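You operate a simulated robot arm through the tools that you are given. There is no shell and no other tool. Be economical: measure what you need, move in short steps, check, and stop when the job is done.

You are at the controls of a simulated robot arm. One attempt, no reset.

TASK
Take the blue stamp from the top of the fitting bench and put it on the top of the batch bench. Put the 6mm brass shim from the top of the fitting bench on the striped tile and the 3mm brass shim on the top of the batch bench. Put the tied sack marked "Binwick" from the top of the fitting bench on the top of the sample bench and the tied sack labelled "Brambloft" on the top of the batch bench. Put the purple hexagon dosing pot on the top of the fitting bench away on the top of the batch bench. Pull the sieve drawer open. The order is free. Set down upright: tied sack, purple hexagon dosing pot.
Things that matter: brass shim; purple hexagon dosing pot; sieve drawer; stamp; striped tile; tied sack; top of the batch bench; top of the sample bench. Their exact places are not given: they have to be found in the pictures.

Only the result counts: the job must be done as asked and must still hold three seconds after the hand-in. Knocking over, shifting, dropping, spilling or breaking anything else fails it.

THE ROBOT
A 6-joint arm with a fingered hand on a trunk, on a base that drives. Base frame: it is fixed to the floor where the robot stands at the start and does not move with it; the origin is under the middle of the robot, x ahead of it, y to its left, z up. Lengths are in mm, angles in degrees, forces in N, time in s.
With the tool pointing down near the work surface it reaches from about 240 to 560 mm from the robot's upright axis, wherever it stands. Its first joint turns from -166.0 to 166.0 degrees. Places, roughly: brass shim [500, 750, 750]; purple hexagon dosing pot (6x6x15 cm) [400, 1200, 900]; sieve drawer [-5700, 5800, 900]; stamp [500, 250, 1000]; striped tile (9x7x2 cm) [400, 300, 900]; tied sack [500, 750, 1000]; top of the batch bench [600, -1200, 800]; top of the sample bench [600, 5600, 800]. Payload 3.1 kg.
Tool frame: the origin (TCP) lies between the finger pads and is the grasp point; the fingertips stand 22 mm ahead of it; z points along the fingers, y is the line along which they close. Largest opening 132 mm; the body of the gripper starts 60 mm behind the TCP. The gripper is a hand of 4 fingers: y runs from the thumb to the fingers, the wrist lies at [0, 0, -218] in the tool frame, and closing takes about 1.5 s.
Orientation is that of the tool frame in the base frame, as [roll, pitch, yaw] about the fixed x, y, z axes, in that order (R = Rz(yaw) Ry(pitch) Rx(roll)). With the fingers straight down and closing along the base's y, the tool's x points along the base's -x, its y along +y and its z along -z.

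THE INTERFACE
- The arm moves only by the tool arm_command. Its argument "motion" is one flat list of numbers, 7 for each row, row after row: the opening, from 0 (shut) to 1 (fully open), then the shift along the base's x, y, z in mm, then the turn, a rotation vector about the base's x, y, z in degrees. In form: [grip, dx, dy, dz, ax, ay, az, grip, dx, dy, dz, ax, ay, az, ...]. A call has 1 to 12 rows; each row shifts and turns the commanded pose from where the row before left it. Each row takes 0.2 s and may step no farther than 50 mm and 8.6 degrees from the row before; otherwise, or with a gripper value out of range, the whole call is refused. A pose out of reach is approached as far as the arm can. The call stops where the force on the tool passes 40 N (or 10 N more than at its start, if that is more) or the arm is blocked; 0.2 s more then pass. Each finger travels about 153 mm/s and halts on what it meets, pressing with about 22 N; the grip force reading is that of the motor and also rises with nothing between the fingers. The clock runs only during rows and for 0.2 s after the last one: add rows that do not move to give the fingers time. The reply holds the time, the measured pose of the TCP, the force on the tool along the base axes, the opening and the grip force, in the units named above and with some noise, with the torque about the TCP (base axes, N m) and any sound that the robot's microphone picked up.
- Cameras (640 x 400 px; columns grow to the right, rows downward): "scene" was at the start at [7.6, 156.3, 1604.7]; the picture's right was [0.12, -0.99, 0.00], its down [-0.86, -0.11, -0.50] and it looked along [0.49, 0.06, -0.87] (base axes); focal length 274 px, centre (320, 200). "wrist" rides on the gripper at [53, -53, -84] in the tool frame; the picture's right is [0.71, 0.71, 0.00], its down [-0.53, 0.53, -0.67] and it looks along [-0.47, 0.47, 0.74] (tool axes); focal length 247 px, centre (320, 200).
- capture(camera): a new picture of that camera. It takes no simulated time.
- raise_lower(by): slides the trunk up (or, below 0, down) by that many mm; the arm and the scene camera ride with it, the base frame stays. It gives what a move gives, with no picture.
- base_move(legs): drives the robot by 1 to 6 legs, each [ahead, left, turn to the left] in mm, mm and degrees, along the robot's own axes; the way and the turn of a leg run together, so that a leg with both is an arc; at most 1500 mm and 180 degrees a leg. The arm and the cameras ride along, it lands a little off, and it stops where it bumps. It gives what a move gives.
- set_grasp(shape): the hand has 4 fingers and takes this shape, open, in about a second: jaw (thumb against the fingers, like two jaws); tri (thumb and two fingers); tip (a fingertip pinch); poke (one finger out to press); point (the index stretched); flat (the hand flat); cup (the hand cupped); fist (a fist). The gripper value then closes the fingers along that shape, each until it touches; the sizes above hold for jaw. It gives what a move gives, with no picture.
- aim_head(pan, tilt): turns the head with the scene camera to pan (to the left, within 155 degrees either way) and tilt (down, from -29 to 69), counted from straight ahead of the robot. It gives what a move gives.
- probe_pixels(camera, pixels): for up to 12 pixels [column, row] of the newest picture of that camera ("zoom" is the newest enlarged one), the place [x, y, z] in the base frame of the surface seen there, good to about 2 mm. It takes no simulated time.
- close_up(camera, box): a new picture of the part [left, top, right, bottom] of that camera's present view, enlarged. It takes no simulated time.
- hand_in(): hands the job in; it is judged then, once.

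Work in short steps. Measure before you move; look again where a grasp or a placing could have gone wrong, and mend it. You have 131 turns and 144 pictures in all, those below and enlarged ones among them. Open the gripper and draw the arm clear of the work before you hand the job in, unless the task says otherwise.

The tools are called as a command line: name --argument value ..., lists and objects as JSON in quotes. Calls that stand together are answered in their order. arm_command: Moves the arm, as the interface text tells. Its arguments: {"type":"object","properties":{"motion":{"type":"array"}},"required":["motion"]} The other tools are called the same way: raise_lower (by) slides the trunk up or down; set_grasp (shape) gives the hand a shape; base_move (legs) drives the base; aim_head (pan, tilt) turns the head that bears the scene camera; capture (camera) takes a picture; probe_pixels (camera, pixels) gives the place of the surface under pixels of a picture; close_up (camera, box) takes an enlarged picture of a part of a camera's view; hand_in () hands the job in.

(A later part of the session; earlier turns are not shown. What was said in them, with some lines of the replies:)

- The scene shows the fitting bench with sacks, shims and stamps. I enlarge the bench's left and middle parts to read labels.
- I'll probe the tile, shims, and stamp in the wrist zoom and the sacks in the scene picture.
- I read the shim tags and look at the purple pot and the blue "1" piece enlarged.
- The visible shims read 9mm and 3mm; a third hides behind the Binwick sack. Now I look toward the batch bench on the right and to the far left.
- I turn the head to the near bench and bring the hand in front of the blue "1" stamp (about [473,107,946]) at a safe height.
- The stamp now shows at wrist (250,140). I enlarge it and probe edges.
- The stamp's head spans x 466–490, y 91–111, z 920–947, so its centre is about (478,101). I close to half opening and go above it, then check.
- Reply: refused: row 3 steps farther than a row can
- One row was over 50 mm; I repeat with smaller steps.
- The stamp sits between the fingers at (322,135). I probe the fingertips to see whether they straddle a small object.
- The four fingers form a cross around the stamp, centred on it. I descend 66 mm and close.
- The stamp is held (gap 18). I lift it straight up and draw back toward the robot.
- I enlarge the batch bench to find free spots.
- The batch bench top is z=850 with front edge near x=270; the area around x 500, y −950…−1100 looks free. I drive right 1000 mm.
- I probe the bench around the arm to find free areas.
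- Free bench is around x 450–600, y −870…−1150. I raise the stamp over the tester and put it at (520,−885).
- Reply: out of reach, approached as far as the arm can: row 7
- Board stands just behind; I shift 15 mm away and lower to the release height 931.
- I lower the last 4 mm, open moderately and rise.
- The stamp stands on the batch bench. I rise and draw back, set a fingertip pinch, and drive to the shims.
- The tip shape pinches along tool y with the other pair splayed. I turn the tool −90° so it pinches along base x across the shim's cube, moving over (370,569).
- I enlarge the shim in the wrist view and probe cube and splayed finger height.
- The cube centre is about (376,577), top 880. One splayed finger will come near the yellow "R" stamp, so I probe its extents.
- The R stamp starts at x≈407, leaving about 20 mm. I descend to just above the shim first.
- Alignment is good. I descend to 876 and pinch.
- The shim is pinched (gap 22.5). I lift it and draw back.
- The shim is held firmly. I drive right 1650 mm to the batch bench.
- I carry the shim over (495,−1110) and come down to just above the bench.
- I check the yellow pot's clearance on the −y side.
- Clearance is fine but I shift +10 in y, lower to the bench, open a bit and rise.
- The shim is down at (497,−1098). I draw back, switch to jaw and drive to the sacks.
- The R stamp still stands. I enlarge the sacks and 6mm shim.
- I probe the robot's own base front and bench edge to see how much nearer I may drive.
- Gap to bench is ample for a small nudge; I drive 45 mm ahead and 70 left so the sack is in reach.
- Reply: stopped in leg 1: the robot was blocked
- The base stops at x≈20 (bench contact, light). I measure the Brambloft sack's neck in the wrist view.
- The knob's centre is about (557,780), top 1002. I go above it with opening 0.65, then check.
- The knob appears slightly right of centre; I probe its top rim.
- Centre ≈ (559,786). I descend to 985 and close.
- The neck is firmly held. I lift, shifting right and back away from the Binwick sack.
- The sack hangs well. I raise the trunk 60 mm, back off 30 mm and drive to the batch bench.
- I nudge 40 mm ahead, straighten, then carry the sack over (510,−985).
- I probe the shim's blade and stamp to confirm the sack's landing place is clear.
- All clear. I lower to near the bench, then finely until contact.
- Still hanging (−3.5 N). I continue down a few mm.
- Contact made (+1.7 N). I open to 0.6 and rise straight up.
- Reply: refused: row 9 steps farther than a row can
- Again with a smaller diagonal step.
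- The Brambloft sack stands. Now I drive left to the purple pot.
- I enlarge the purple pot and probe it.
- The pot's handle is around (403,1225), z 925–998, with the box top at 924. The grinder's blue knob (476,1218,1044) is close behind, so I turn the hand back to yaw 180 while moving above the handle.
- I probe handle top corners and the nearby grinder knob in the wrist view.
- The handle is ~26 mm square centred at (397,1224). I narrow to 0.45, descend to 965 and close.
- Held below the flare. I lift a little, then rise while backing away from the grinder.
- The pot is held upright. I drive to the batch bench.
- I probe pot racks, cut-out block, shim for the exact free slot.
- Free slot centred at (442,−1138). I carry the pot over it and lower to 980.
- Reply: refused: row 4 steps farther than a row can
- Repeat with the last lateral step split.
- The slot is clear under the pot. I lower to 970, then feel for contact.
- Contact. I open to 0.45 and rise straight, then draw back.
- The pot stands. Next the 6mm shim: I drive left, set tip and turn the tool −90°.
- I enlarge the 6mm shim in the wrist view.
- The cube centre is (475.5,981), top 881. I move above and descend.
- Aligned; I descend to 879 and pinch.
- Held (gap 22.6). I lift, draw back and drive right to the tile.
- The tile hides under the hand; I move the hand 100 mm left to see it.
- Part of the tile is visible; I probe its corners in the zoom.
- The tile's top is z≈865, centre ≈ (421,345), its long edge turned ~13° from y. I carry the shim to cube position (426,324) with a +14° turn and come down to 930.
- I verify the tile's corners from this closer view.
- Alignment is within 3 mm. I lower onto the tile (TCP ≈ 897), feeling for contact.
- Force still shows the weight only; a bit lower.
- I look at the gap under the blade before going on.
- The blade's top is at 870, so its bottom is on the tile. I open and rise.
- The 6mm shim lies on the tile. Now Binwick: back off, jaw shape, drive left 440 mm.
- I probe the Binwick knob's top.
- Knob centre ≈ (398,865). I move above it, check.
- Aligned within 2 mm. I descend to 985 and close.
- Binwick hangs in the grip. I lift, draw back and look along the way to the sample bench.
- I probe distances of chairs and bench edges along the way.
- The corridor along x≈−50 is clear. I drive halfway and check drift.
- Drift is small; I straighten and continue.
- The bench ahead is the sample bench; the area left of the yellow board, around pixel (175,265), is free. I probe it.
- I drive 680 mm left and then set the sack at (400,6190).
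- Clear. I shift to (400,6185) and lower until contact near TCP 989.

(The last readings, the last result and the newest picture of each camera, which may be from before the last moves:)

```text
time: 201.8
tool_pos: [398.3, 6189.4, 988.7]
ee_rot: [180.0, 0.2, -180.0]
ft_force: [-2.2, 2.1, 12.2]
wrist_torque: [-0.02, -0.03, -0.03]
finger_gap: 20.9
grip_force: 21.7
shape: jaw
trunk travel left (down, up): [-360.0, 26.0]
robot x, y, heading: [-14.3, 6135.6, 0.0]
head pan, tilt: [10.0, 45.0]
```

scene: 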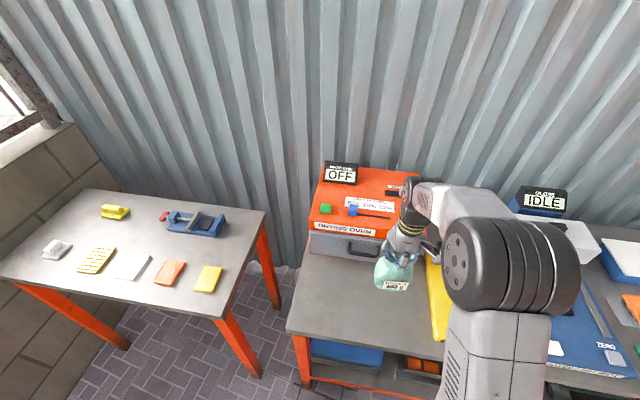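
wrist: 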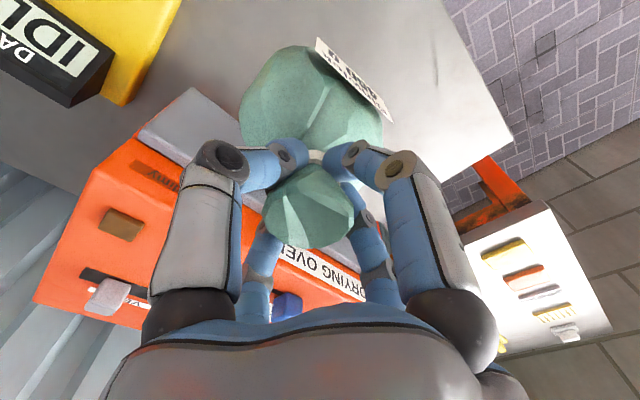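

Firm contact (12 N); I ease up 1.5 mm, open, and rise.

arm_command --motion '[0, 0, 0, 1.5, 0, 0, 0, 0.25, 0, 0, 0, 0, 0, 0, 0.45, 0, 0, 0, 0, 0, 0, 0.6, 0, 0, 0, 0, 0, 0, 0.6, 0, 0, 0, 0, 0, 0, 0.6, 0, 0, 30, 0, 0, 0, 0.6, 0, 0, 45, 0, 0, 0, 0.6, 0, 0, 45, 0, 0, 0, 0.6, 0, 0, 45, 0, 0, 0, 0.6, -45, 0, 0, 0, 0, 0, 0.6, -45, 0, 0, 0, 0, 0, 0.6, -45, 0, 0, 0, 0, 0]'

aim_head --pan 20 --tilt 45

capture --camera "scene"

aim_head --pan 120 --tilt 15

capture --camera "scene"

```text
time: 204.4
tool_pos: [263.4, 6188.5, 1152.4]
ee_rot: [180.0, 0.1, -179.9]
ft_force: [-0.1, 0.1, 0.7]
wrist_torque: [-0.02, -0.01, 0.03]
finger_gap: 78.9
grip_force: 0.0
shape: jaw
trunk travel left (down, up): [-360.0, 26.0]
robot x, y, heading: [-16.4, 6138.1, 0.0]
head pan, tilt: [10.0, 45.0]
```

```text
time: 205.1
tool_pos: [264.8, 6188.2, 1153.2]
ee_rot: [179.9, 0.0, 180.0]
ft_force: [-0.3, 0.1, -0.2]
wrist_torque: [-0.01, 0.04, 0.02]
finger_gap: 78.8
grip_force: 0.1
shape: jaw
trunk travel left (down, up): [-360.0, 26.0]
robot x, y, heading: [-17.9, 6137.6, -0.2]
head pan, tilt: [20.0, 45.0]
```

```text
40 pictures are left
```

scene: 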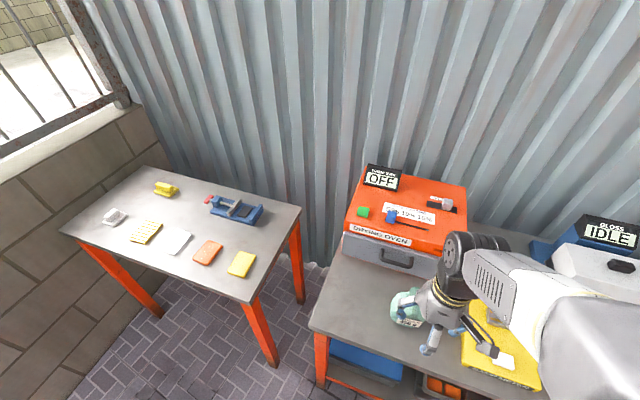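

```text
time: 206.9
tool_pos: [263.8, 6188.2, 1151.6]
ee_rot: [-180.0, -0.1, -179.9]
ft_force: [-0.2, 0.3, -0.4]
wrist_torque: [0.04, 0.01, 0.01]
finger_gap: 78.4
grip_force: 0.0
shape: jaw
trunk travel left (down, up): [-360.0, 26.0]
robot x, y, heading: [-15.3, 6137.9, -0.1]
head pan, tilt: [120.0, 15.0]
```

```text
39 pictures are left
```

scene: 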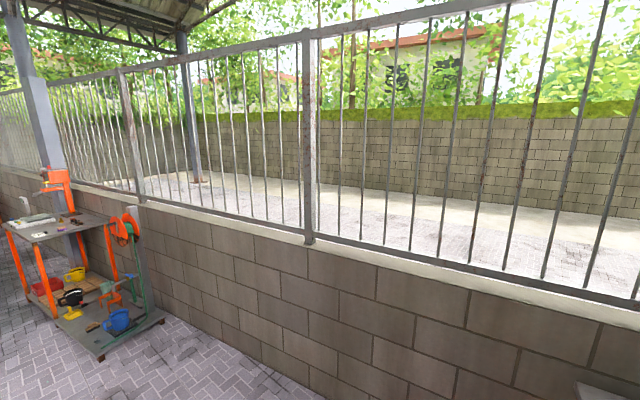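

Binwick stands on the sample bench. I back off, turn to face −x and look for the sieve drawer.

base_move --legs '[[-500, 0, 0], [0, 0, 175]]'

aim_head --pan 0 --tilt 12

capture --camera "scene"

```text
time: 216.8
tool_pos: [-799.8, 6144.4, 1153.6]
ee_rot: [-179.9, 0.0, -10.4]
ft_force: [0.3, 0.3, 0.8]
wrist_torque: [0.0, 0.0, 0.02]
finger_gap: 78.7
grip_force: 0.0
shape: jaw
trunk travel left (down, up): [-360.0, 26.0]
robot x, y, heading: [-514.1, 6143.8, 169.3]
head pan, tilt: [120.0, 15.0]
```

```text
time: 218.8
tool_pos: [-799.8, 6143.5, 1152.8]
ee_rot: [-179.9, 0.0, -10.4]
ft_force: [0.4, 0.9, -0.1]
wrist_torque: [-0.02, 0.0, 0.01]
finger_gap: 78.8
grip_force: 0.2
shape: jaw
trunk travel left (down, up): [-360.0, 26.0]
robot x, y, heading: [-515.2, 6143.3, 169.7]
head pan, tilt: [0.0, 12.0]
```

```text
38 pictures are left
```

scene: 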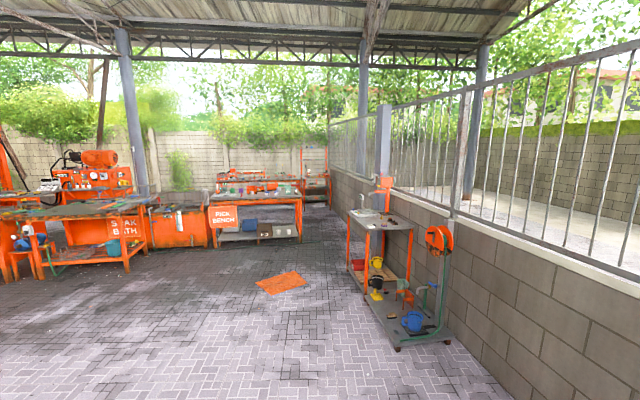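

The target direction falls at pixel x≈251, the orange bench with "… BENCH". I enlarge it.

close_up --camera "scene" --box '[190, 150, 340, 250]'

probe_pixels --camera "zoom" --pixels '[[140, 280], [350, 200], [560, 150], [470, 210], [250, 150], [560, 190], [330, 170]]'

```text
4.00 times, centred on (265, 200) of scene
```

zoom: 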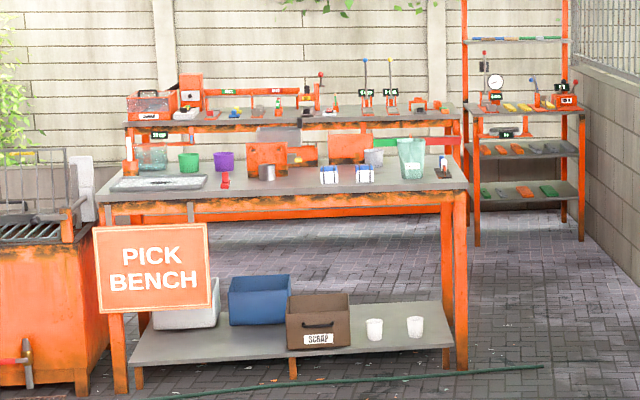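

```text
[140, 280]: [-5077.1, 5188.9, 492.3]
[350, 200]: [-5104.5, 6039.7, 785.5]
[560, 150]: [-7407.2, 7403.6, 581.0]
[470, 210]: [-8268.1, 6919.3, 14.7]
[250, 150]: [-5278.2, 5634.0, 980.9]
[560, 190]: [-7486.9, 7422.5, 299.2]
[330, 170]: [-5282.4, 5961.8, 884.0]
```

The drawer should be on the pick bench. I probe the orange floor plate and route before driving.

probe_pixels --camera "scene" --pixels '[[257, 284], [280, 296], [310, 284], [290, 272], [350, 270], [245, 240], [140, 265], [40, 275]]'

```text
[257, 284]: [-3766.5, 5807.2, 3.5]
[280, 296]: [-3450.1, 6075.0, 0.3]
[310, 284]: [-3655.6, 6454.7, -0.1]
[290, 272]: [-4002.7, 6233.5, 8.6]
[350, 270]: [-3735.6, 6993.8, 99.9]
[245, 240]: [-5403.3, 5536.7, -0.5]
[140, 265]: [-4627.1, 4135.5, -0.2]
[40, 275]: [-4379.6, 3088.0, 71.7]
```

The plate at x −3450…−4000, y>5800 and chairs near y≤5100 are to be avoided; I take a bent path to about (−4200,5350).

base_move --legs '[[0, 0, 10.3], [1400, 0, 0], [1100, 780, 0], [1100, 0, 0]]'

capture --camera "scene"

```text
time: 237.9
tool_pos: [-4345.8, 5250.9, 1153.6]
ee_rot: [-179.9, 0.0, 0.3]
ft_force: [0.0, 0.6, -0.2]
wrist_torque: [0.0, -0.02, 0.01]
finger_gap: 78.8
grip_force: 0.0
shape: jaw
trunk travel left (down, up): [-360.0, 26.0]
robot x, y, heading: [-4062.2, 5306.4, -179.8]
head pan, tilt: [0.0, 12.0]
```

```text
36 pictures are left
```

scene: 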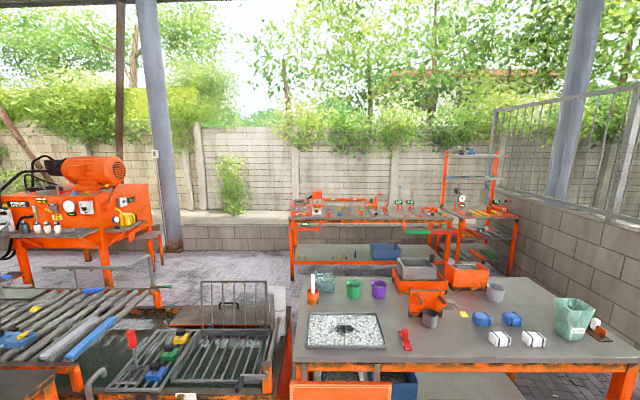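

A machine with grey tray stands at (420,275). I enlarge it.

close_up --camera "scene" --box '[370, 240, 530, 340]'

probe_pixels --camera "zoom" --pixels '[[200, 230], [180, 150], [260, 190], [240, 320], [160, 110], [320, 160], [130, 180], [390, 150], [500, 200]]'

probe_pixels --camera "scene" --pixels '[[345, 330], [405, 340], [300, 357], [560, 370], [430, 320], [312, 298], [395, 380]]'

```text
4.00 times, centred on (450, 290) of scene
```

zoom: 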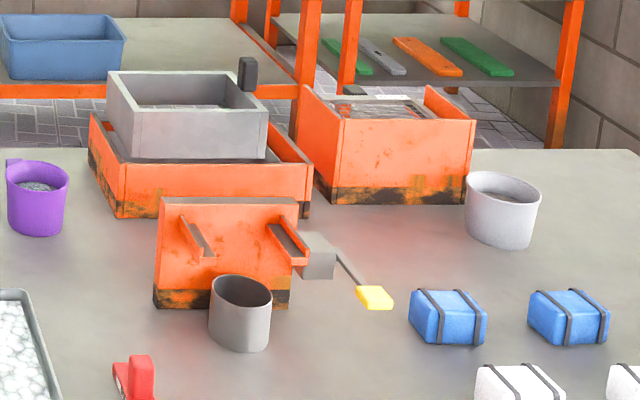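

```text
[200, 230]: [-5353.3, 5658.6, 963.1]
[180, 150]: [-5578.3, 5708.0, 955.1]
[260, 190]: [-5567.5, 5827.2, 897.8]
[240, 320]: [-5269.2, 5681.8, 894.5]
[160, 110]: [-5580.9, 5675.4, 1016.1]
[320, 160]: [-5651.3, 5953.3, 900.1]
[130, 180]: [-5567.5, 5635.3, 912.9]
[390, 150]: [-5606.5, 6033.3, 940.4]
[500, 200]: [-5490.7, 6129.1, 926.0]
```

```text
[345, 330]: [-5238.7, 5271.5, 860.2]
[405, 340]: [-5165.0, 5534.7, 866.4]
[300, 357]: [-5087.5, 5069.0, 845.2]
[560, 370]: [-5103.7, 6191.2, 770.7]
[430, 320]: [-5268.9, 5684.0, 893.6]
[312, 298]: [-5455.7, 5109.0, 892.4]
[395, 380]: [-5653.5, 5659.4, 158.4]
```

The grey box in the orange tray has a black grip at zoom (247,75). I probe the grip and the box's rims to learn the sliding direction.

probe_pixels --camera "zoom" --pixels '[[247, 65], [247, 85], [242, 80], [265, 120], [107, 75], [230, 75], [265, 130], [100, 120], [310, 170], [280, 140], [235, 20], [500, 155]]'

close_up --camera "scene" --box '[390, 250, 450, 300]'

```text
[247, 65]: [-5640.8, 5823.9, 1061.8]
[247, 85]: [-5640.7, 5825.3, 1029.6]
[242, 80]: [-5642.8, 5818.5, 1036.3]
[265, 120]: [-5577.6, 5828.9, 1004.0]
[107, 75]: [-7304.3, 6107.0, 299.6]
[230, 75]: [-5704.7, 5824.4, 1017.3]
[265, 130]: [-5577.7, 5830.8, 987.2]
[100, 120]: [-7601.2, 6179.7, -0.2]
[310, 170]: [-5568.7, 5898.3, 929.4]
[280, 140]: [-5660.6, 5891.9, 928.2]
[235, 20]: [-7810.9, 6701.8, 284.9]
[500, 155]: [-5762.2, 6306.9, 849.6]
```

```text
8.00 times, centred on (420, 275) of scene
```

zoom: 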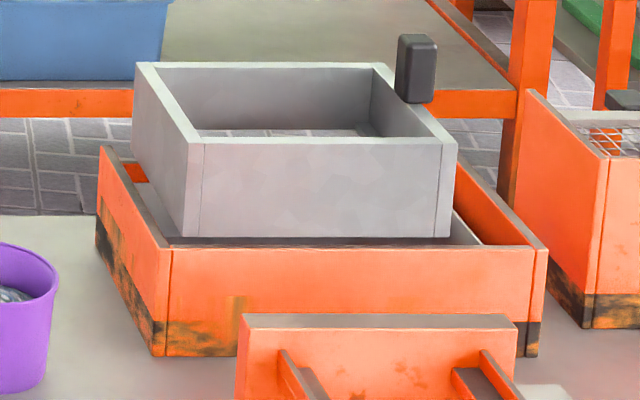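

The grey box has a grip on its +y wall; I need a better view from its right and behind. First I check the floor for the green hose in front of the bench.

aim_head --pan -40 --tilt 30

capture --camera "scene"

```text
time: 239.0
tool_pos: [-4345.8, 5251.9, 1151.9]
ee_rot: [-179.9, 0.0, 0.3]
ft_force: [0.4, -0.8, 0.0]
wrist_torque: [0.01, -0.02, 0.0]
finger_gap: 78.6
grip_force: 0.1
shape: jaw
trunk travel left (down, up): [-360.0, 26.0]
robot x, y, heading: [-4064.6, 5300.4, -179.8]
head pan, tilt: [-40.0, 30.0]
```

```text
33 pictures are left
```

scene: 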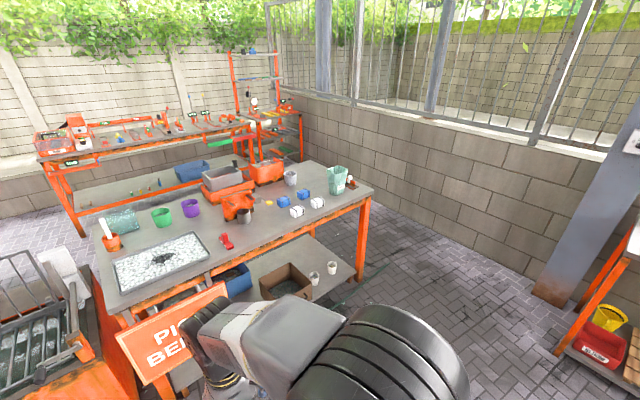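

I probe pillar, bench corner, trolley and hose positions.

probe_pixels --camera "scene" --pixels '[[550, 300], [362, 275], [350, 288], [370, 180], [302, 162], [565, 350], [500, 255], [340, 150], [262, 165], [300, 150]]'

close_up --camera "scene" --box '[180, 140, 310, 230]'

```text
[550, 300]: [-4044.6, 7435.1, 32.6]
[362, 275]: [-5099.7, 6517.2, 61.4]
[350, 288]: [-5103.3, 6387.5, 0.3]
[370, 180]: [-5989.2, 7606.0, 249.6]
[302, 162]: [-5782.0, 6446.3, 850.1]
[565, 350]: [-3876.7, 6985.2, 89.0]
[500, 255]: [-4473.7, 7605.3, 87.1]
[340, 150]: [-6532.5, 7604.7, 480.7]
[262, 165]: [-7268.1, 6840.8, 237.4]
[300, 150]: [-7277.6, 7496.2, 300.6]
```

```text
4.44 times, centred on (245, 185) of scene
```

zoom: 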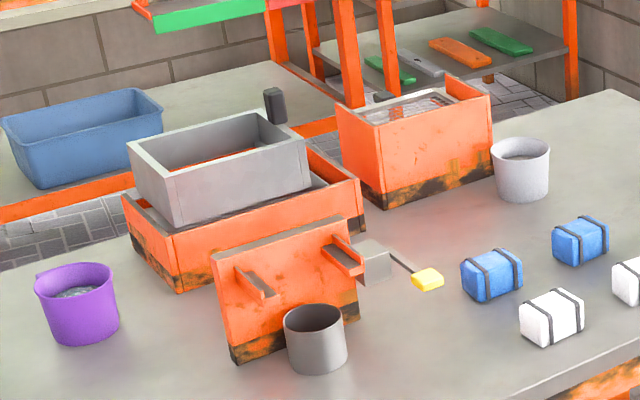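

The handle can only be reached from behind the bench. I drive around its right end: first out to the corridor and past the bench end.

base_move --legs '[[480, 0, 0], [0, -850, 0], [0, -850, 0]]'

```text
time: 250.0
tool_pos: [-4831.2, 6948.2, 1151.7]
ee_rot: [-180.0, 0.0, -1.9]
ft_force: [0.0, 0.1, -0.9]
wrist_torque: [-0.03, -0.01, -0.03]
finger_gap: 78.7
grip_force: 0.0
shape: jaw
trunk travel left (down, up): [-360.0, 26.0]
robot x, y, heading: [-4550.5, 6987.3, 177.9]
head pan, tilt: [-40.0, 30.0]
```

Good. On to behind the bench, correcting heading, then turn to face +x.

base_move --legs '[[0, 0, 2], [900, 0, 0], [950, 0, 0], [0, 0, 180]]'

aim_head --pan -50 --tilt 25

capture --camera "scene"

```text
time: 267.0
tool_pos: [-6143.5, 7035.6, 1153.4]
ee_rot: [-179.9, 0.1, 173.8]
ft_force: [-0.1, 0.7, 0.1]
wrist_torque: [0.02, 0.0, -0.02]
finger_gap: 78.7
grip_force: 0.1
shape: jaw
trunk travel left (down, up): [-360.0, 26.0]
robot x, y, heading: [-6424.9, 7016.8, -6.0]
head pan, tilt: [-40.0, 30.0]
```

```text
time: 267.7
tool_pos: [-6144.0, 7035.0, 1152.7]
ee_rot: [-179.9, 0.0, 173.9]
ft_force: [-0.2, -0.8, 0.4]
wrist_torque: [-0.02, 0.02, -0.01]
finger_gap: 78.6
grip_force: 0.0
shape: jaw
trunk travel left (down, up): [-360.0, 26.0]
robot x, y, heading: [-6429.9, 7017.6, -6.2]
head pan, tilt: [-50.0, 25.0]
```

```text
31 pictures are left
```

scene: 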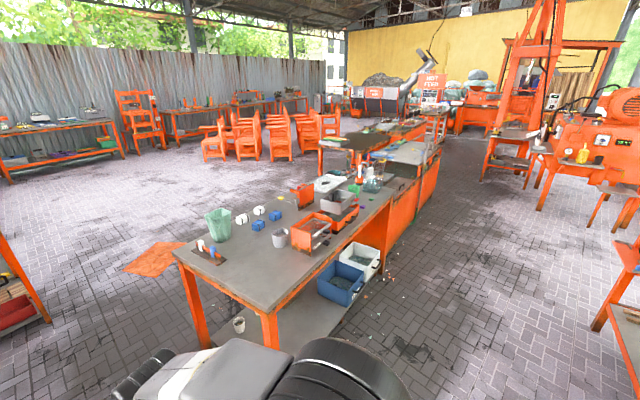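

I enlarge the machine from this side.

close_up --camera "scene" --box '[270, 165, 400, 260]'

probe_pixels --camera "scene" --pixels '[[270, 312], [330, 258], [390, 200], [345, 230], [355, 290], [375, 262], [615, 300], [340, 200]]'

```text
4.21 times, centred on (335, 212) of scene
```

zoom: 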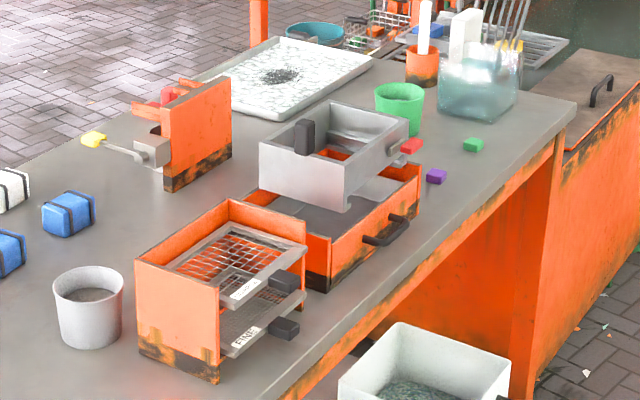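

```text
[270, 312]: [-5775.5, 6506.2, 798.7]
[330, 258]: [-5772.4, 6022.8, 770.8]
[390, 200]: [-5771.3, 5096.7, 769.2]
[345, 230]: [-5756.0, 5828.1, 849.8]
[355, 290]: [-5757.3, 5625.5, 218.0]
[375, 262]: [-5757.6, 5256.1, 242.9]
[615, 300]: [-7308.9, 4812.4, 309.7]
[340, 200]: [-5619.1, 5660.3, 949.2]
```

From behind: an orange tray with a black bar handle under the grey box, and a screen box with two labelled trays. I read labels and probe handles.

probe_pixels --camera "zoom" --pixels '[[385, 235], [370, 240], [405, 218], [330, 245], [420, 175], [285, 325], [285, 280], [245, 330], [220, 380], [240, 290], [305, 150], [360, 150]]'

close_up --camera "scene" --box '[300, 210, 365, 255]'

```text
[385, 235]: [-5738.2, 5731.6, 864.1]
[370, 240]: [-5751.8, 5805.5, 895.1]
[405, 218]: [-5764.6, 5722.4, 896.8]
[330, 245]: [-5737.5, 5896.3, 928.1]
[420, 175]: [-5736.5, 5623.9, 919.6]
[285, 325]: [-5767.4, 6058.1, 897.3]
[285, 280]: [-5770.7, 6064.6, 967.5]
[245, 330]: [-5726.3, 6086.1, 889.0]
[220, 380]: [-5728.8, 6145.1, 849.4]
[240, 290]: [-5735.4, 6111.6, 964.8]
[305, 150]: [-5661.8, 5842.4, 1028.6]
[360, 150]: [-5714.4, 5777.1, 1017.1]
```

```text
8.89 times, centred on (332, 232) of scene
```

zoom: 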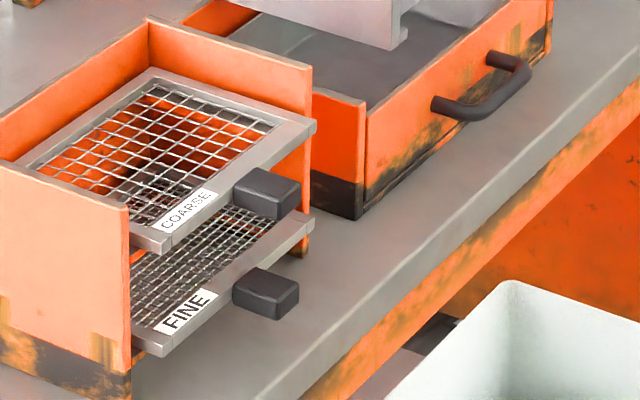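

The sieve drawer is the orange tray whose bar handle runs y 5722–5805 at x≈−5765, z≈897. I drive to stand behind it, facing +x.

base_move --legs '[[0, 0, 6], [0, -1240, 0]]'

set_grasp --shape "tip"

aim_head --pan 0 --tilt 45

capture --camera "scene"

```text
time: 274.4
tool_pos: [-6145.4, 5853.8, 1151.2]
ee_rot: [179.9, -0.1, -179.6]
ft_force: [0.3, -0.3, -0.5]
wrist_torque: [0.02, -0.03, -0.02]
finger_gap: 78.9
grip_force: 0.1
shape: jaw
trunk travel left (down, up): [-360.0, 26.0]
robot x, y, heading: [-6425.5, 5803.3, 0.3]
head pan, tilt: [-50.0, 25.0]
```

```text
time: 275.3
tool_pos: [-6144.1, 5853.4, 1152.8]
ee_rot: [-180.0, 0.0, -179.6]
ft_force: [-0.3, 0.3, -0.2]
wrist_torque: [-0.06, -0.02, 0.01]
finger_gap: 131.9
grip_force: 0.0
shape: tip
trunk travel left (down, up): [-360.0, 26.0]
robot x, y, heading: [-6427.1, 5799.6, 0.3]
head pan, tilt: [-50.0, 25.0]
```

```text
time: 276.5
tool_pos: [-6144.3, 5853.0, 1152.4]
ee_rot: [-179.9, 0.0, -179.6]
ft_force: [0.9, 0.1, -0.1]
wrist_torque: [0.03, -0.01, 0.02]
finger_gap: 131.7
grip_force: 0.0
shape: tip
trunk travel left (down, up): [-360.0, 26.0]
robot x, y, heading: [-6426.5, 5803.2, 0.3]
head pan, tilt: [0.0, 45.0]
```

```text
28 pictures are left
```

scene: 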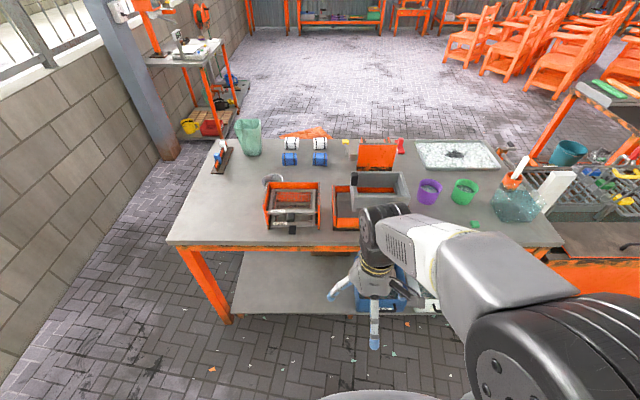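

I turn the tool −90° about z so that the pinch will end up vertical after tilting.

arm_command --motion '[0.4, 0, -8, 0, 0, 0, -8.2, 0.4, 0, -8, 0, 0, 0, -8.2, 0.4, 0, -8, 0, 0, 0, -8.2, 0.4, 0, -8, 0, 0, 0, -8.2, 0.4, 0, -8, 0, 0, 0, -8.2, 0.4, 0, -8, 0, 0, 0, -8.2, 0.4, 0, -8, 0, 0, 0, -8.2, 0.4, 0, -8, 0, 0, 0, -8.2, 0.4, 0, -8, 0, 0, 0, -8.2, 0.4, 0, -8, 0, 0, 0, -8.2, 0.4, 0, -8, 0, 0, 0, -8.2]'

arm_command --motion '[0.4, 16, 0, 0, 0, -8, 0, 0.4, 16, 0, 0, 0, -8, 0, 0.4, 16, 0, 0, 0, -8, 0, 0.4, 16, 0, 0, 0, -8, 0, 0.4, 16, 0, 0, 0, -8, 0, 0.4, 16, 0, 0, 0, -8, 0, 0.4, 16, 0, 0, 0, -8, 0, 0.4, 16, 0, 0, 0, -8, 0]'

capture --camera "scene"

```text
time: 278.9
tool_pos: [-6144.1, 5765.6, 1152.8]
ee_rot: [-179.8, 0.0, 90.2]
ft_force: [0.1, -0.4, 0.5]
wrist_torque: [0.01, 0.01, -0.02]
finger_gap: 53.1
grip_force: 0.2
shape: tip
trunk travel left (down, up): [-360.0, 26.0]
robot x, y, heading: [-6427.9, 5802.6, 0.5]
head pan, tilt: [0.0, 45.0]
```

```text
time: 280.7
tool_pos: [-6026.8, 5781.6, 1153.7]
ee_rot: [129.3, -2.9, 93.5]
ft_force: [0.8, -0.6, 0.7]
wrist_torque: [0.02, 0.0, 0.01]
finger_gap: 53.0
grip_force: 0.1
shape: tip
out of reach, approached as far as the arm can: row 5, 6, 7, 8
trunk travel left (down, up): [-360.0, 26.0]
robot x, y, heading: [-6427.5, 5800.0, 0.3]
head pan, tilt: [0.0, 45.0]
```

```text
27 pictures are left
```

scene: 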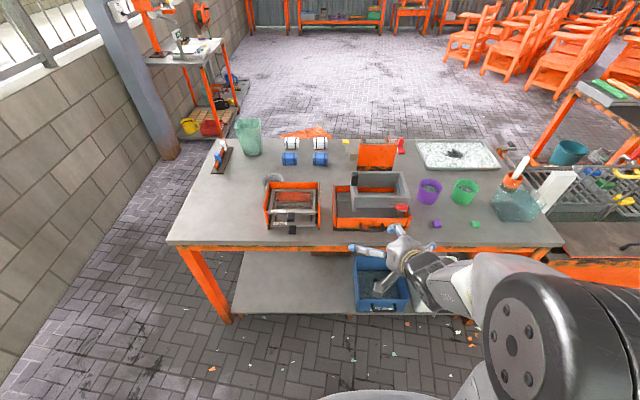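

The tilt was limited because the wrist is too near the robot; I extend forward while tilting.

arm_command --motion '[0.4, 40, 0, -10, 0, 0, 0, 0.4, 40, 0, -10, 0, 0, 0, 0.4, 30, 0, -20, 0, -4, 0, 0.4, 30, 0, -20, 0, -4, 0, 0.4, 0, 0, -20, 0, -4, 0, 0.4, 0, 0, 0, 0, 0, 0]'

capture --camera "scene"

capture --camera "wrist"

```text
time: 282.1
tool_pos: [-5887.0, 5779.9, 1073.7]
ee_rot: [116.9, -2.0, 94.3]
ft_force: [0.7, -0.5, 0.1]
wrist_torque: [0.0, -0.02, -0.02]
finger_gap: 52.8
grip_force: 0.0
shape: tip
trunk travel left (down, up): [-360.0, 26.0]
robot x, y, heading: [-6421.8, 5801.8, 0.4]
head pan, tilt: [0.0, 45.0]
```

```text
26 pictures are left
```

scene: 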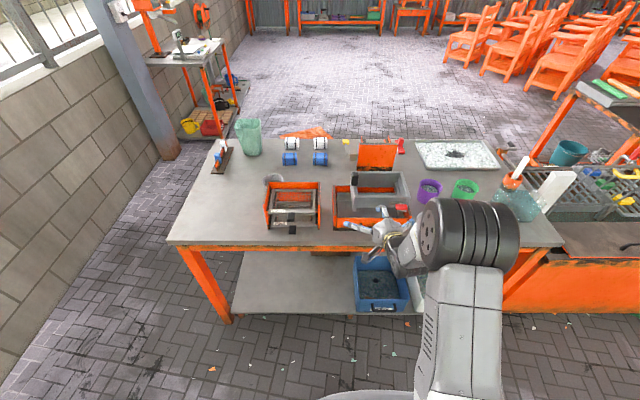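

```text
25 pictures are left
```

wrist: 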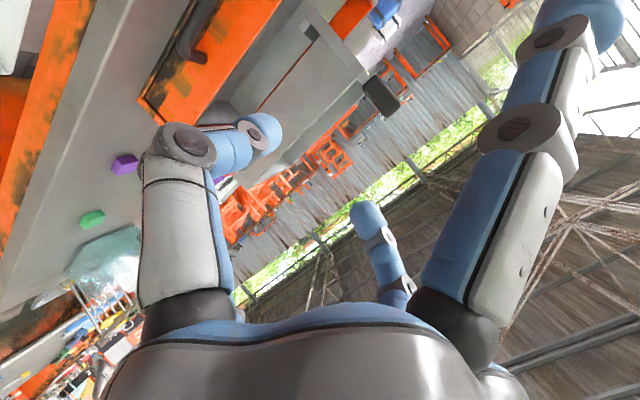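

I probe the handle in the wrist view.

close_up --camera "wrist" --box '[130, 0, 290, 110]'

probe_pixels --camera "wrist" --pixels '[[180, 47], [192, 30], [203, 12], [185, 40], [198, 55], [150, 95], [165, 85], [200, 90], [255, 130], [365, 215]]'

```text
3.64 times, centred on (210, 55) of wrist
```

zoom: 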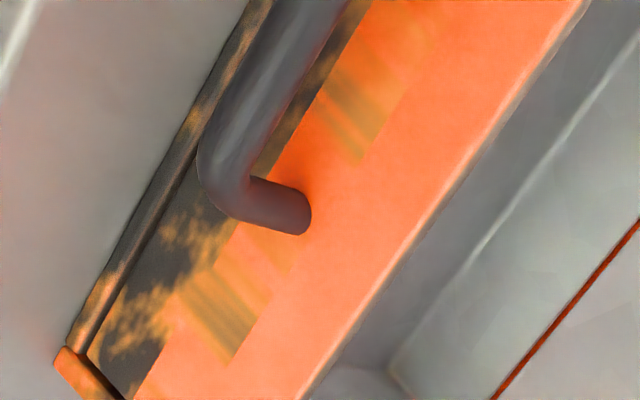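

```text
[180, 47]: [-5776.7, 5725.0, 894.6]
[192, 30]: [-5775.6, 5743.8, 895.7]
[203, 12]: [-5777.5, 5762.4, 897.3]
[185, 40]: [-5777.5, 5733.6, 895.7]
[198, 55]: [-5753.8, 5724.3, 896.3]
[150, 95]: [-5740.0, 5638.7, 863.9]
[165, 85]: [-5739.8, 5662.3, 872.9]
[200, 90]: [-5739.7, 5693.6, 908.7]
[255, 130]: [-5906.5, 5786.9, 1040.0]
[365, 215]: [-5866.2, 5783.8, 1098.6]
```

Bar centre ≈ (−5772,5765,891), 26 mm gap to the panel; present tilt of 63° suits. I narrow to 0.28 and move to a pre-grasp 70 mm back along the tool axis.

arm_command --motion '[0.28, 0, -5, -40, 0, 0, 0, 0.28, 10, -5, -40, 0, 0, 0, 0.28, 18, -5, -40, 0, 0, 0, 0.28, 18, 0, -28, 0, 0, 0, 0.28, 0, 0, 0, 0, 0, 0]'

capture --camera "wrist"

close_up --camera "scene" --box '[300, 150, 470, 280]'

```text
time: 283.3
tool_pos: [-5829.9, 5764.5, 931.6]
ee_rot: [116.9, -2.1, 94.0]
ft_force: [-0.5, -0.7, 0.4]
wrist_torque: [0.02, -0.03, -0.01]
finger_gap: 37.0
grip_force: 0.0
shape: tip
out of reach, approached as far as the arm can: row 1, 2
trunk travel left (down, up): [-360.0, 26.0]
robot x, y, heading: [-6425.5, 5803.3, 0.4]
head pan, tilt: [0.0, 45.0]
```

```text
23 pictures are left
```

wrist: 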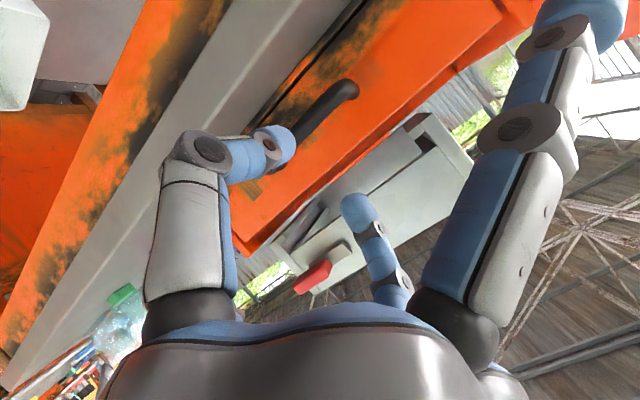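

```text
3.08 times, centred on (385, 215) of scene
```

zoom: 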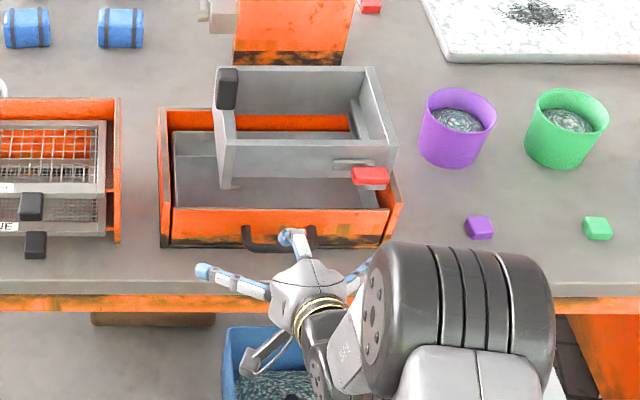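

The bar lies ~10 mm below the tool axis; I shift down first, then advance 62 mm along the axis.

arm_command --motion '[0.28, -5, 0, -9, 0, 0, 0, 0.28, 15, 0, -7.5, 0, 0, 0, 0.28, 15, 0, -7.5, 0, 0, 0, 0.28, 0, 0, 0, 0, 0, 0]'

capture --camera "wrist"

```text
time: 284.3
tool_pos: [-5806.0, 5765.1, 909.2]
ee_rot: [117.0, -2.0, 94.1]
ft_force: [0.9, -0.9, 0.2]
wrist_torque: [-0.01, 0.0, 0.02]
finger_gap: 37.4
grip_force: 0.0
shape: tip
trunk travel left (down, up): [-360.0, 26.0]
robot x, y, heading: [-6423.0, 5803.0, 0.4]
head pan, tilt: [0.0, 45.0]
```

```text
21 pictures are left
```

wrist: 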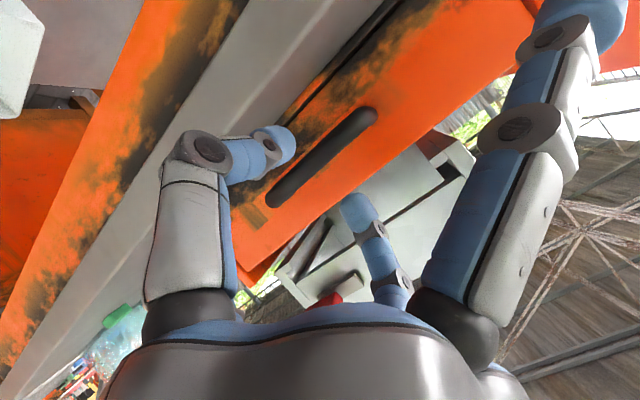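

The bar now lies between the fingertips. I probe it to fix the remaining offset.

probe_pixels --camera "wrist" --pixels '[[318, 158], [325, 165], [345, 140], [300, 175], [312, 150], [330, 172]]'

```text
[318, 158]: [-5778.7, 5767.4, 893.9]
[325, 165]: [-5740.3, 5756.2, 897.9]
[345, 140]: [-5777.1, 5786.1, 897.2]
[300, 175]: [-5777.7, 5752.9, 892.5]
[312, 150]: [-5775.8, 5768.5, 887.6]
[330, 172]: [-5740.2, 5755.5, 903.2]
```

Perfectly centred. I advance 30 mm along the axis and close on the bar.

arm_command --motion '[0.28, 14, 0, -7, 0, 0, 0, 0.28, 13, 0, -6.6, 0, 0, 0, 0.28, 0, 0, 0, 0, 0, 0, 0.1, 0, 0, 0, 0, 0, 0, 0, 0, 0, 0, 0, 0, 0, 0, 0, 0, 0, 0, 0, 0, 0, 0, 0, 0, 0, 0, 0]'

capture --camera "wrist"

```text
time: 285.9
tool_pos: [-5779.2, 5764.9, 893.5]
ee_rot: [117.1, -2.0, 94.1]
ft_force: [-1.0, 0.6, -6.1]
wrist_torque: [0.0, 0.04, 0.0]
finger_gap: 0.6
grip_force: 22.4
shape: tip
trunk travel left (down, up): [-360.0, 26.0]
robot x, y, heading: [-6426.6, 5803.7, 0.3]
head pan, tilt: [0.0, 45.0]
```

```text
20 pictures are left
```

wrist: 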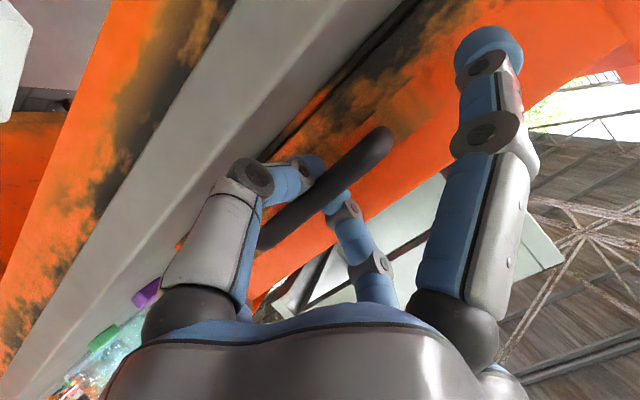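

The fingertips met behind the bar, hooking it. I pull gently in −x.

arm_command --motion '[0, -10, 0, 0, 0, 0, 0, 0, -15, 0, 0, 0, 0, 0, 0, -15, 0, 0, 0, 0, 0, 0, -15, 0, 0, 0, 0, 0]'

capture --camera "scene"

```text
time: 286.9
tool_pos: [-5832.3, 5763.9, 894.8]
ee_rot: [117.0, -2.2, 94.3]
ft_force: [0.0, 0.9, -6.5]
wrist_torque: [-0.04, 0.02, 0.0]
finger_gap: 0.4
grip_force: 22.2
shape: tip
trunk travel left (down, up): [-360.0, 26.0]
robot x, y, heading: [-6430.1, 5798.6, 0.4]
head pan, tilt: [0.0, 45.0]
```

```text
19 pictures are left
```

scene: 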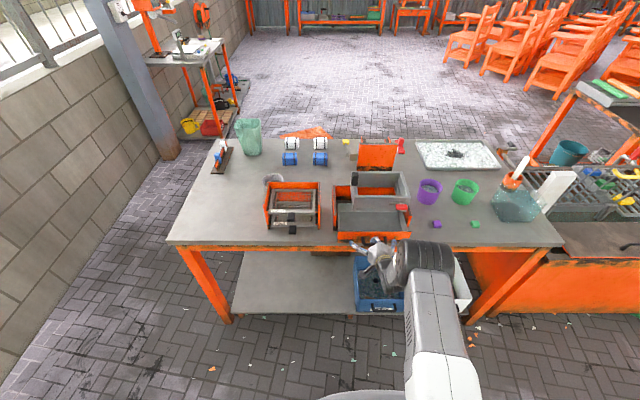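

I enlarge to see whether the drawer slides and its housing stays.

close_up --camera "scene" --box '[300, 150, 470, 280]'

probe_pixels --camera "zoom" --pixels '[[240, 275], [170, 110], [130, 160], [135, 240], [185, 130], [180, 200], [395, 270]]'

```text
3.08 times, centred on (385, 215) of scene
```

zoom: 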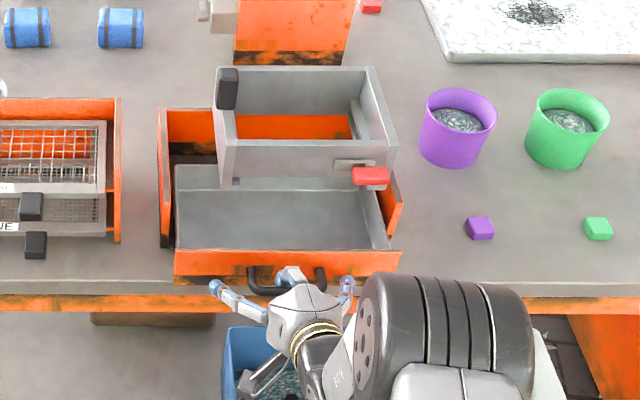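

```text
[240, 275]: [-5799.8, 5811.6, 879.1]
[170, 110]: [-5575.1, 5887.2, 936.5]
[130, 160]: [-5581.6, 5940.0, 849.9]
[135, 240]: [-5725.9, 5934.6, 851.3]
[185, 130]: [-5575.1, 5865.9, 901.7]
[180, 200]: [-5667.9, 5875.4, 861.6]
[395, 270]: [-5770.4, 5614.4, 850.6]
```

The tray has slid 55 mm with its housing in place. I pull further.

arm_command --motion '[0, -15, 0, 0, 0, 0, 0, 0, -15, 0, 0, 0, 0, 0, 0, -15, 0, 0, 0, 0, 0, 0, -10, 0, 0, 0, 0, 0, 0, -10, 0, 0, 0, 0, 0]'

close_up --camera "scene" --box '[300, 150, 470, 280]'

```text
time: 288.1
tool_pos: [-5848.1, 5767.2, 895.9]
ee_rot: [117.4, -3.3, 94.0]
ft_force: [-0.4, -9.7, -14.2]
wrist_torque: [-0.11, 0.05, 0.0]
finger_gap: 0.0
grip_force: 22.2
shape: tip
out of reach, approached as far as the arm can: row 1, 2, 3, 4, 5
trunk travel left (down, up): [-360.0, 26.0]
robot x, y, heading: [-6426.5, 5804.8, 0.2]
head pan, tilt: [0.0, 45.0]
```

```text
3.08 times, centred on (385, 215) of scene
```

zoom: 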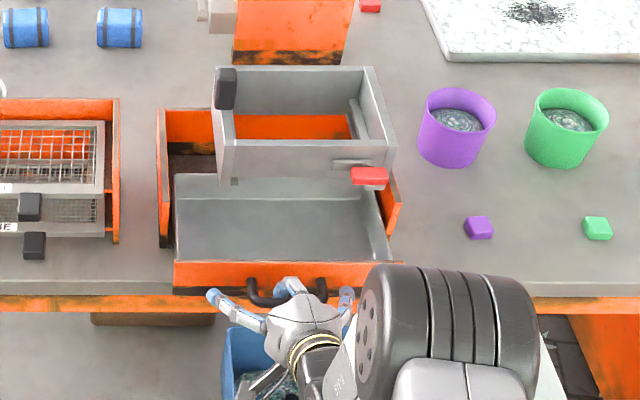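

The arm can't fold further here; I pull by backing the base 45 mm.

base_move --legs '[[-45, 0, 0]]'

close_up --camera "scene" --box '[300, 150, 470, 280]'

probe_pixels --camera "zoom" --pixels '[[200, 275], [180, 220], [190, 135], [130, 160]]'

```text
time: 289.0
tool_pos: [-5893.5, 5768.5, 896.5]
ee_rot: [117.3, -3.3, 94.1]
ft_force: [-0.3, -3.0, -13.4]
wrist_torque: [-0.08, -0.04, 0.01]
finger_gap: 0.0
grip_force: 21.9
shape: tip
trunk travel left (down, up): [-360.0, 26.0]
robot x, y, heading: [-6470.3, 5802.5, 0.1]
head pan, tilt: [0.0, 45.0]
```

```text
3.08 times, centred on (385, 215) of scene
```

zoom: 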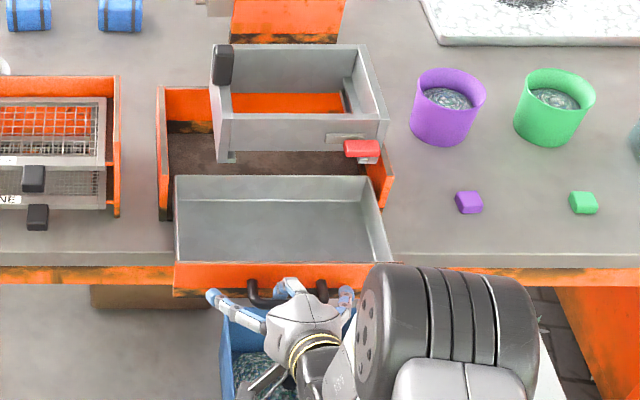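

```text
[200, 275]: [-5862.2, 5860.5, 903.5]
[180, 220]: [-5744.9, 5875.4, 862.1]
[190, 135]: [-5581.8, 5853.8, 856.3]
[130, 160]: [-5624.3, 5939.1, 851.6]
```

The tray is now out 122 mm. I check how much of it remains in the housing.

probe_pixels --camera "zoom" --pixels '[[270, 178], [200, 180], [178, 182], [350, 180], [385, 170], [165, 200], [270, 168]]'

```text
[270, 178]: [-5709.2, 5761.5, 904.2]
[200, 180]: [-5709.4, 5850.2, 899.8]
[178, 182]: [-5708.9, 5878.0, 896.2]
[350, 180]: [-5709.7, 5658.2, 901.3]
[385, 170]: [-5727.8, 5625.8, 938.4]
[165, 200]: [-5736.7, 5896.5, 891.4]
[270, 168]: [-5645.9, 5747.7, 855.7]
```

The tray is ~80% out, 31 mm still inside. I ease the fingers open slightly, with one still beneath the bar, to see whether it stays level.

arm_command --motion '[0.1, 0, 0, 0, 0, 0, 0, 0.18, 0, 0, 0, 0, 0, 0, 0.18, 0, 0, 0, 0, 0, 0]'

capture --camera "wrist"

```text
time: 289.8
tool_pos: [-5893.0, 5769.1, 897.4]
ee_rot: [117.3, -3.1, 94.1]
ft_force: [-1.0, 0.8, -0.2]
wrist_torque: [0.0, 0.0, -0.03]
finger_gap: 23.5
grip_force: 0.0
shape: tip
trunk travel left (down, up): [-360.0, 26.0]
robot x, y, heading: [-6468.9, 5800.8, 0.5]
head pan, tilt: [0.0, 45.0]
```

```text
15 pictures are left
```

wrist: 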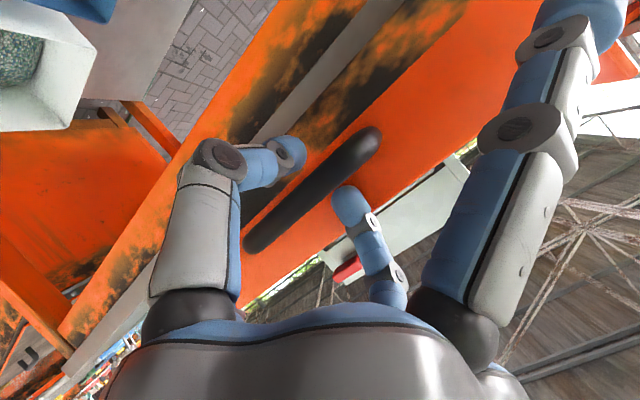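

It stays level without support. I close once more and pull another ~15 mm with the base for a fuller opening.

arm_command --motion '[0.05, 0, 0, 0, 0, 0, 0, 0, 0, 0, 0, 0, 0, 0, 0, 0, 0, 0, 0, 0, 0]'

base_move --legs '[[-15, 0, 0]]'

arm_command --motion '[0.1, 0, 0, 0, 0, 0, 0, 0.28, 0, 0, 0, 0, 0, 0, 0.28, 0, 0, 0, 0, 0, 0]'

capture --camera "wrist"

close_up --camera "scene" --box '[300, 150, 470, 280]'

probe_pixels --camera "zoom" --pixels '[[200, 275], [270, 185], [180, 225]]'

```text
time: 290.6
tool_pos: [-5893.1, 5769.4, 895.8]
ee_rot: [117.5, -3.0, 94.1]
ft_force: [0.7, 0.0, -3.4]
wrist_torque: [-0.03, -0.02, -0.02]
finger_gap: 0.2
grip_force: 22.1
shape: tip
trunk travel left (down, up): [-360.0, 26.0]
robot x, y, heading: [-6467.5, 5801.7, 0.2]
head pan, tilt: [0.0, 45.0]
```

```text
time: 291.5
tool_pos: [-5900.9, 5768.2, 896.9]
ee_rot: [117.1, -3.2, 94.1]
ft_force: [16.0, -0.1, -11.7]
wrist_torque: [0.02, -0.09, -0.06]
finger_gap: 0.0
grip_force: 21.7
shape: tip
trunk travel left (down, up): [-360.0, 26.0]
robot x, y, heading: [-6484.2, 5804.0, 0.4]
head pan, tilt: [0.0, 45.0]
stopped in leg 1: the force on the tool passed its limit at 47 N (the readings are from after the stop); the commanded pose is now the measured one
```

```text
time: 292.3
tool_pos: [-5904.0, 5769.2, 898.7]
ee_rot: [116.9, -3.2, 94.1]
ft_force: [0.4, 0.4, -0.3]
wrist_torque: [0.01, 0.01, 0.03]
finger_gap: 36.6
grip_force: 0.1
shape: tip
trunk travel left (down, up): [-360.0, 26.0]
robot x, y, heading: [-6481.7, 5802.0, 0.4]
head pan, tilt: [0.0, 45.0]
```

```text
14 pictures are left
```

wrist: 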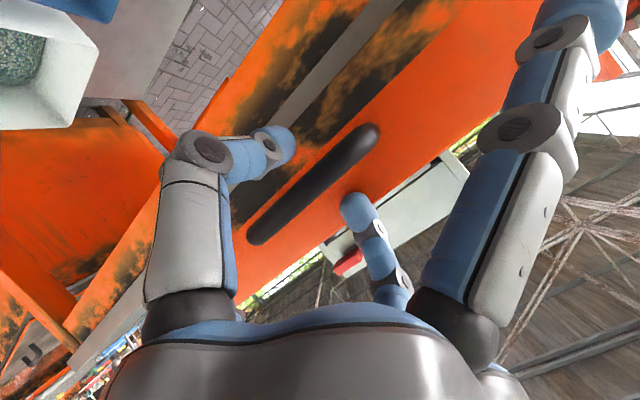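

```text
3.08 times, centred on (385, 215) of scene
```

zoom: 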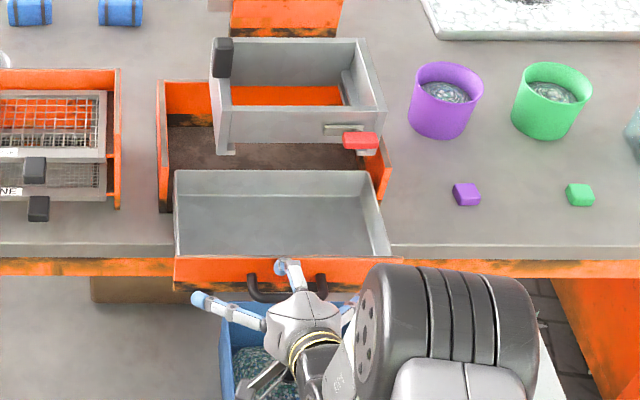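

```text
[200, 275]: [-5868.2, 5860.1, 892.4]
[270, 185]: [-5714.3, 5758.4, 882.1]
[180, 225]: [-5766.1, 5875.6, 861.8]
```

The tray hit its end stop at ~128 mm – fully open. The fingers are free around the bar; I back the base straight out.

base_move --legs '[[-60, 0, 0]]'

capture --camera "scene"

```text
time: 293.3
tool_pos: [-5964.7, 5767.9, 900.5]
ee_rot: [116.8, -3.0, 94.1]
ft_force: [-0.4, -0.1, 0.7]
wrist_torque: [0.01, 0.0, -0.04]
finger_gap: 36.6
grip_force: 0.1
shape: tip
trunk travel left (down, up): [-360.0, 26.0]
robot x, y, heading: [-6541.3, 5804.7, 0.3]
head pan, tilt: [0.0, 45.0]
```

```text
12 pictures are left
```

scene: 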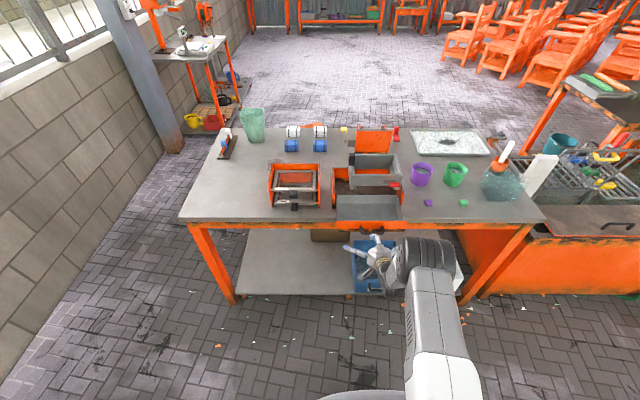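

The hand is clear and the drawer stays open. I back off further with the hand open, then hand in.

base_move --legs '[[-150, 0, 0]]'

arm_command --motion '[0.6, 0, 0, 20, 0, 0, 0, 1, 0, 0, 20, 0, 0, 0]'

close_up --camera "scene" --box '[280, 110, 480, 260]'

```text
time: 294.7
tool_pos: [-6113.4, 5769.4, 899.7]
ee_rot: [116.8, -3.1, 94.2]
ft_force: [0.7, 0.1, 0.5]
wrist_torque: [-0.01, 0.0, 0.01]
finger_gap: 36.7
grip_force: 0.0
shape: tip
trunk travel left (down, up): [-360.0, 26.0]
robot x, y, heading: [-6694.0, 5798.2, 0.7]
head pan, tilt: [0.0, 45.0]
```

```text
time: 295.3
tool_pos: [-6112.0, 5768.5, 941.1]
ee_rot: [116.7, -3.0, 94.2]
ft_force: [-0.3, -0.3, 0.3]
wrist_torque: [-0.02, 0.0, -0.01]
finger_gap: 131.9
grip_force: 0.1
shape: tip
trunk travel left (down, up): [-360.0, 26.0]
robot x, y, heading: [-6692.8, 5800.0, 0.4]
head pan, tilt: [0.0, 45.0]
```

```text
2.67 times, centred on (380, 185) of scene
```

zoom: 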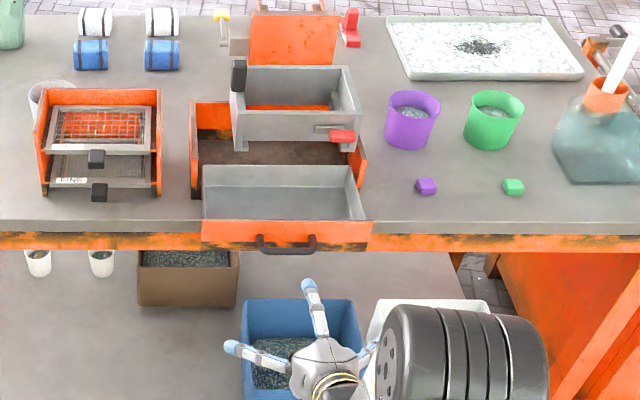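

Everything is placed and the drawer stands open; I hand in.

hand_in

```text
The job is handed in.
```

The job is handed in with every item placed as asked:
- **Batch bench:** the blue stamp, the 3mm shim, the Brambloft sack and the purple pot. The sack and the pot are upright.
- **Striped tile:** the 6mm shim.
- **Sample bench:** the Binwick sack, upright.
- **Sieve drawer:** pulled out to its end stop, about 128 mm.

The base touched the fitting bench lightly once, and I saw nothing shifted by it.
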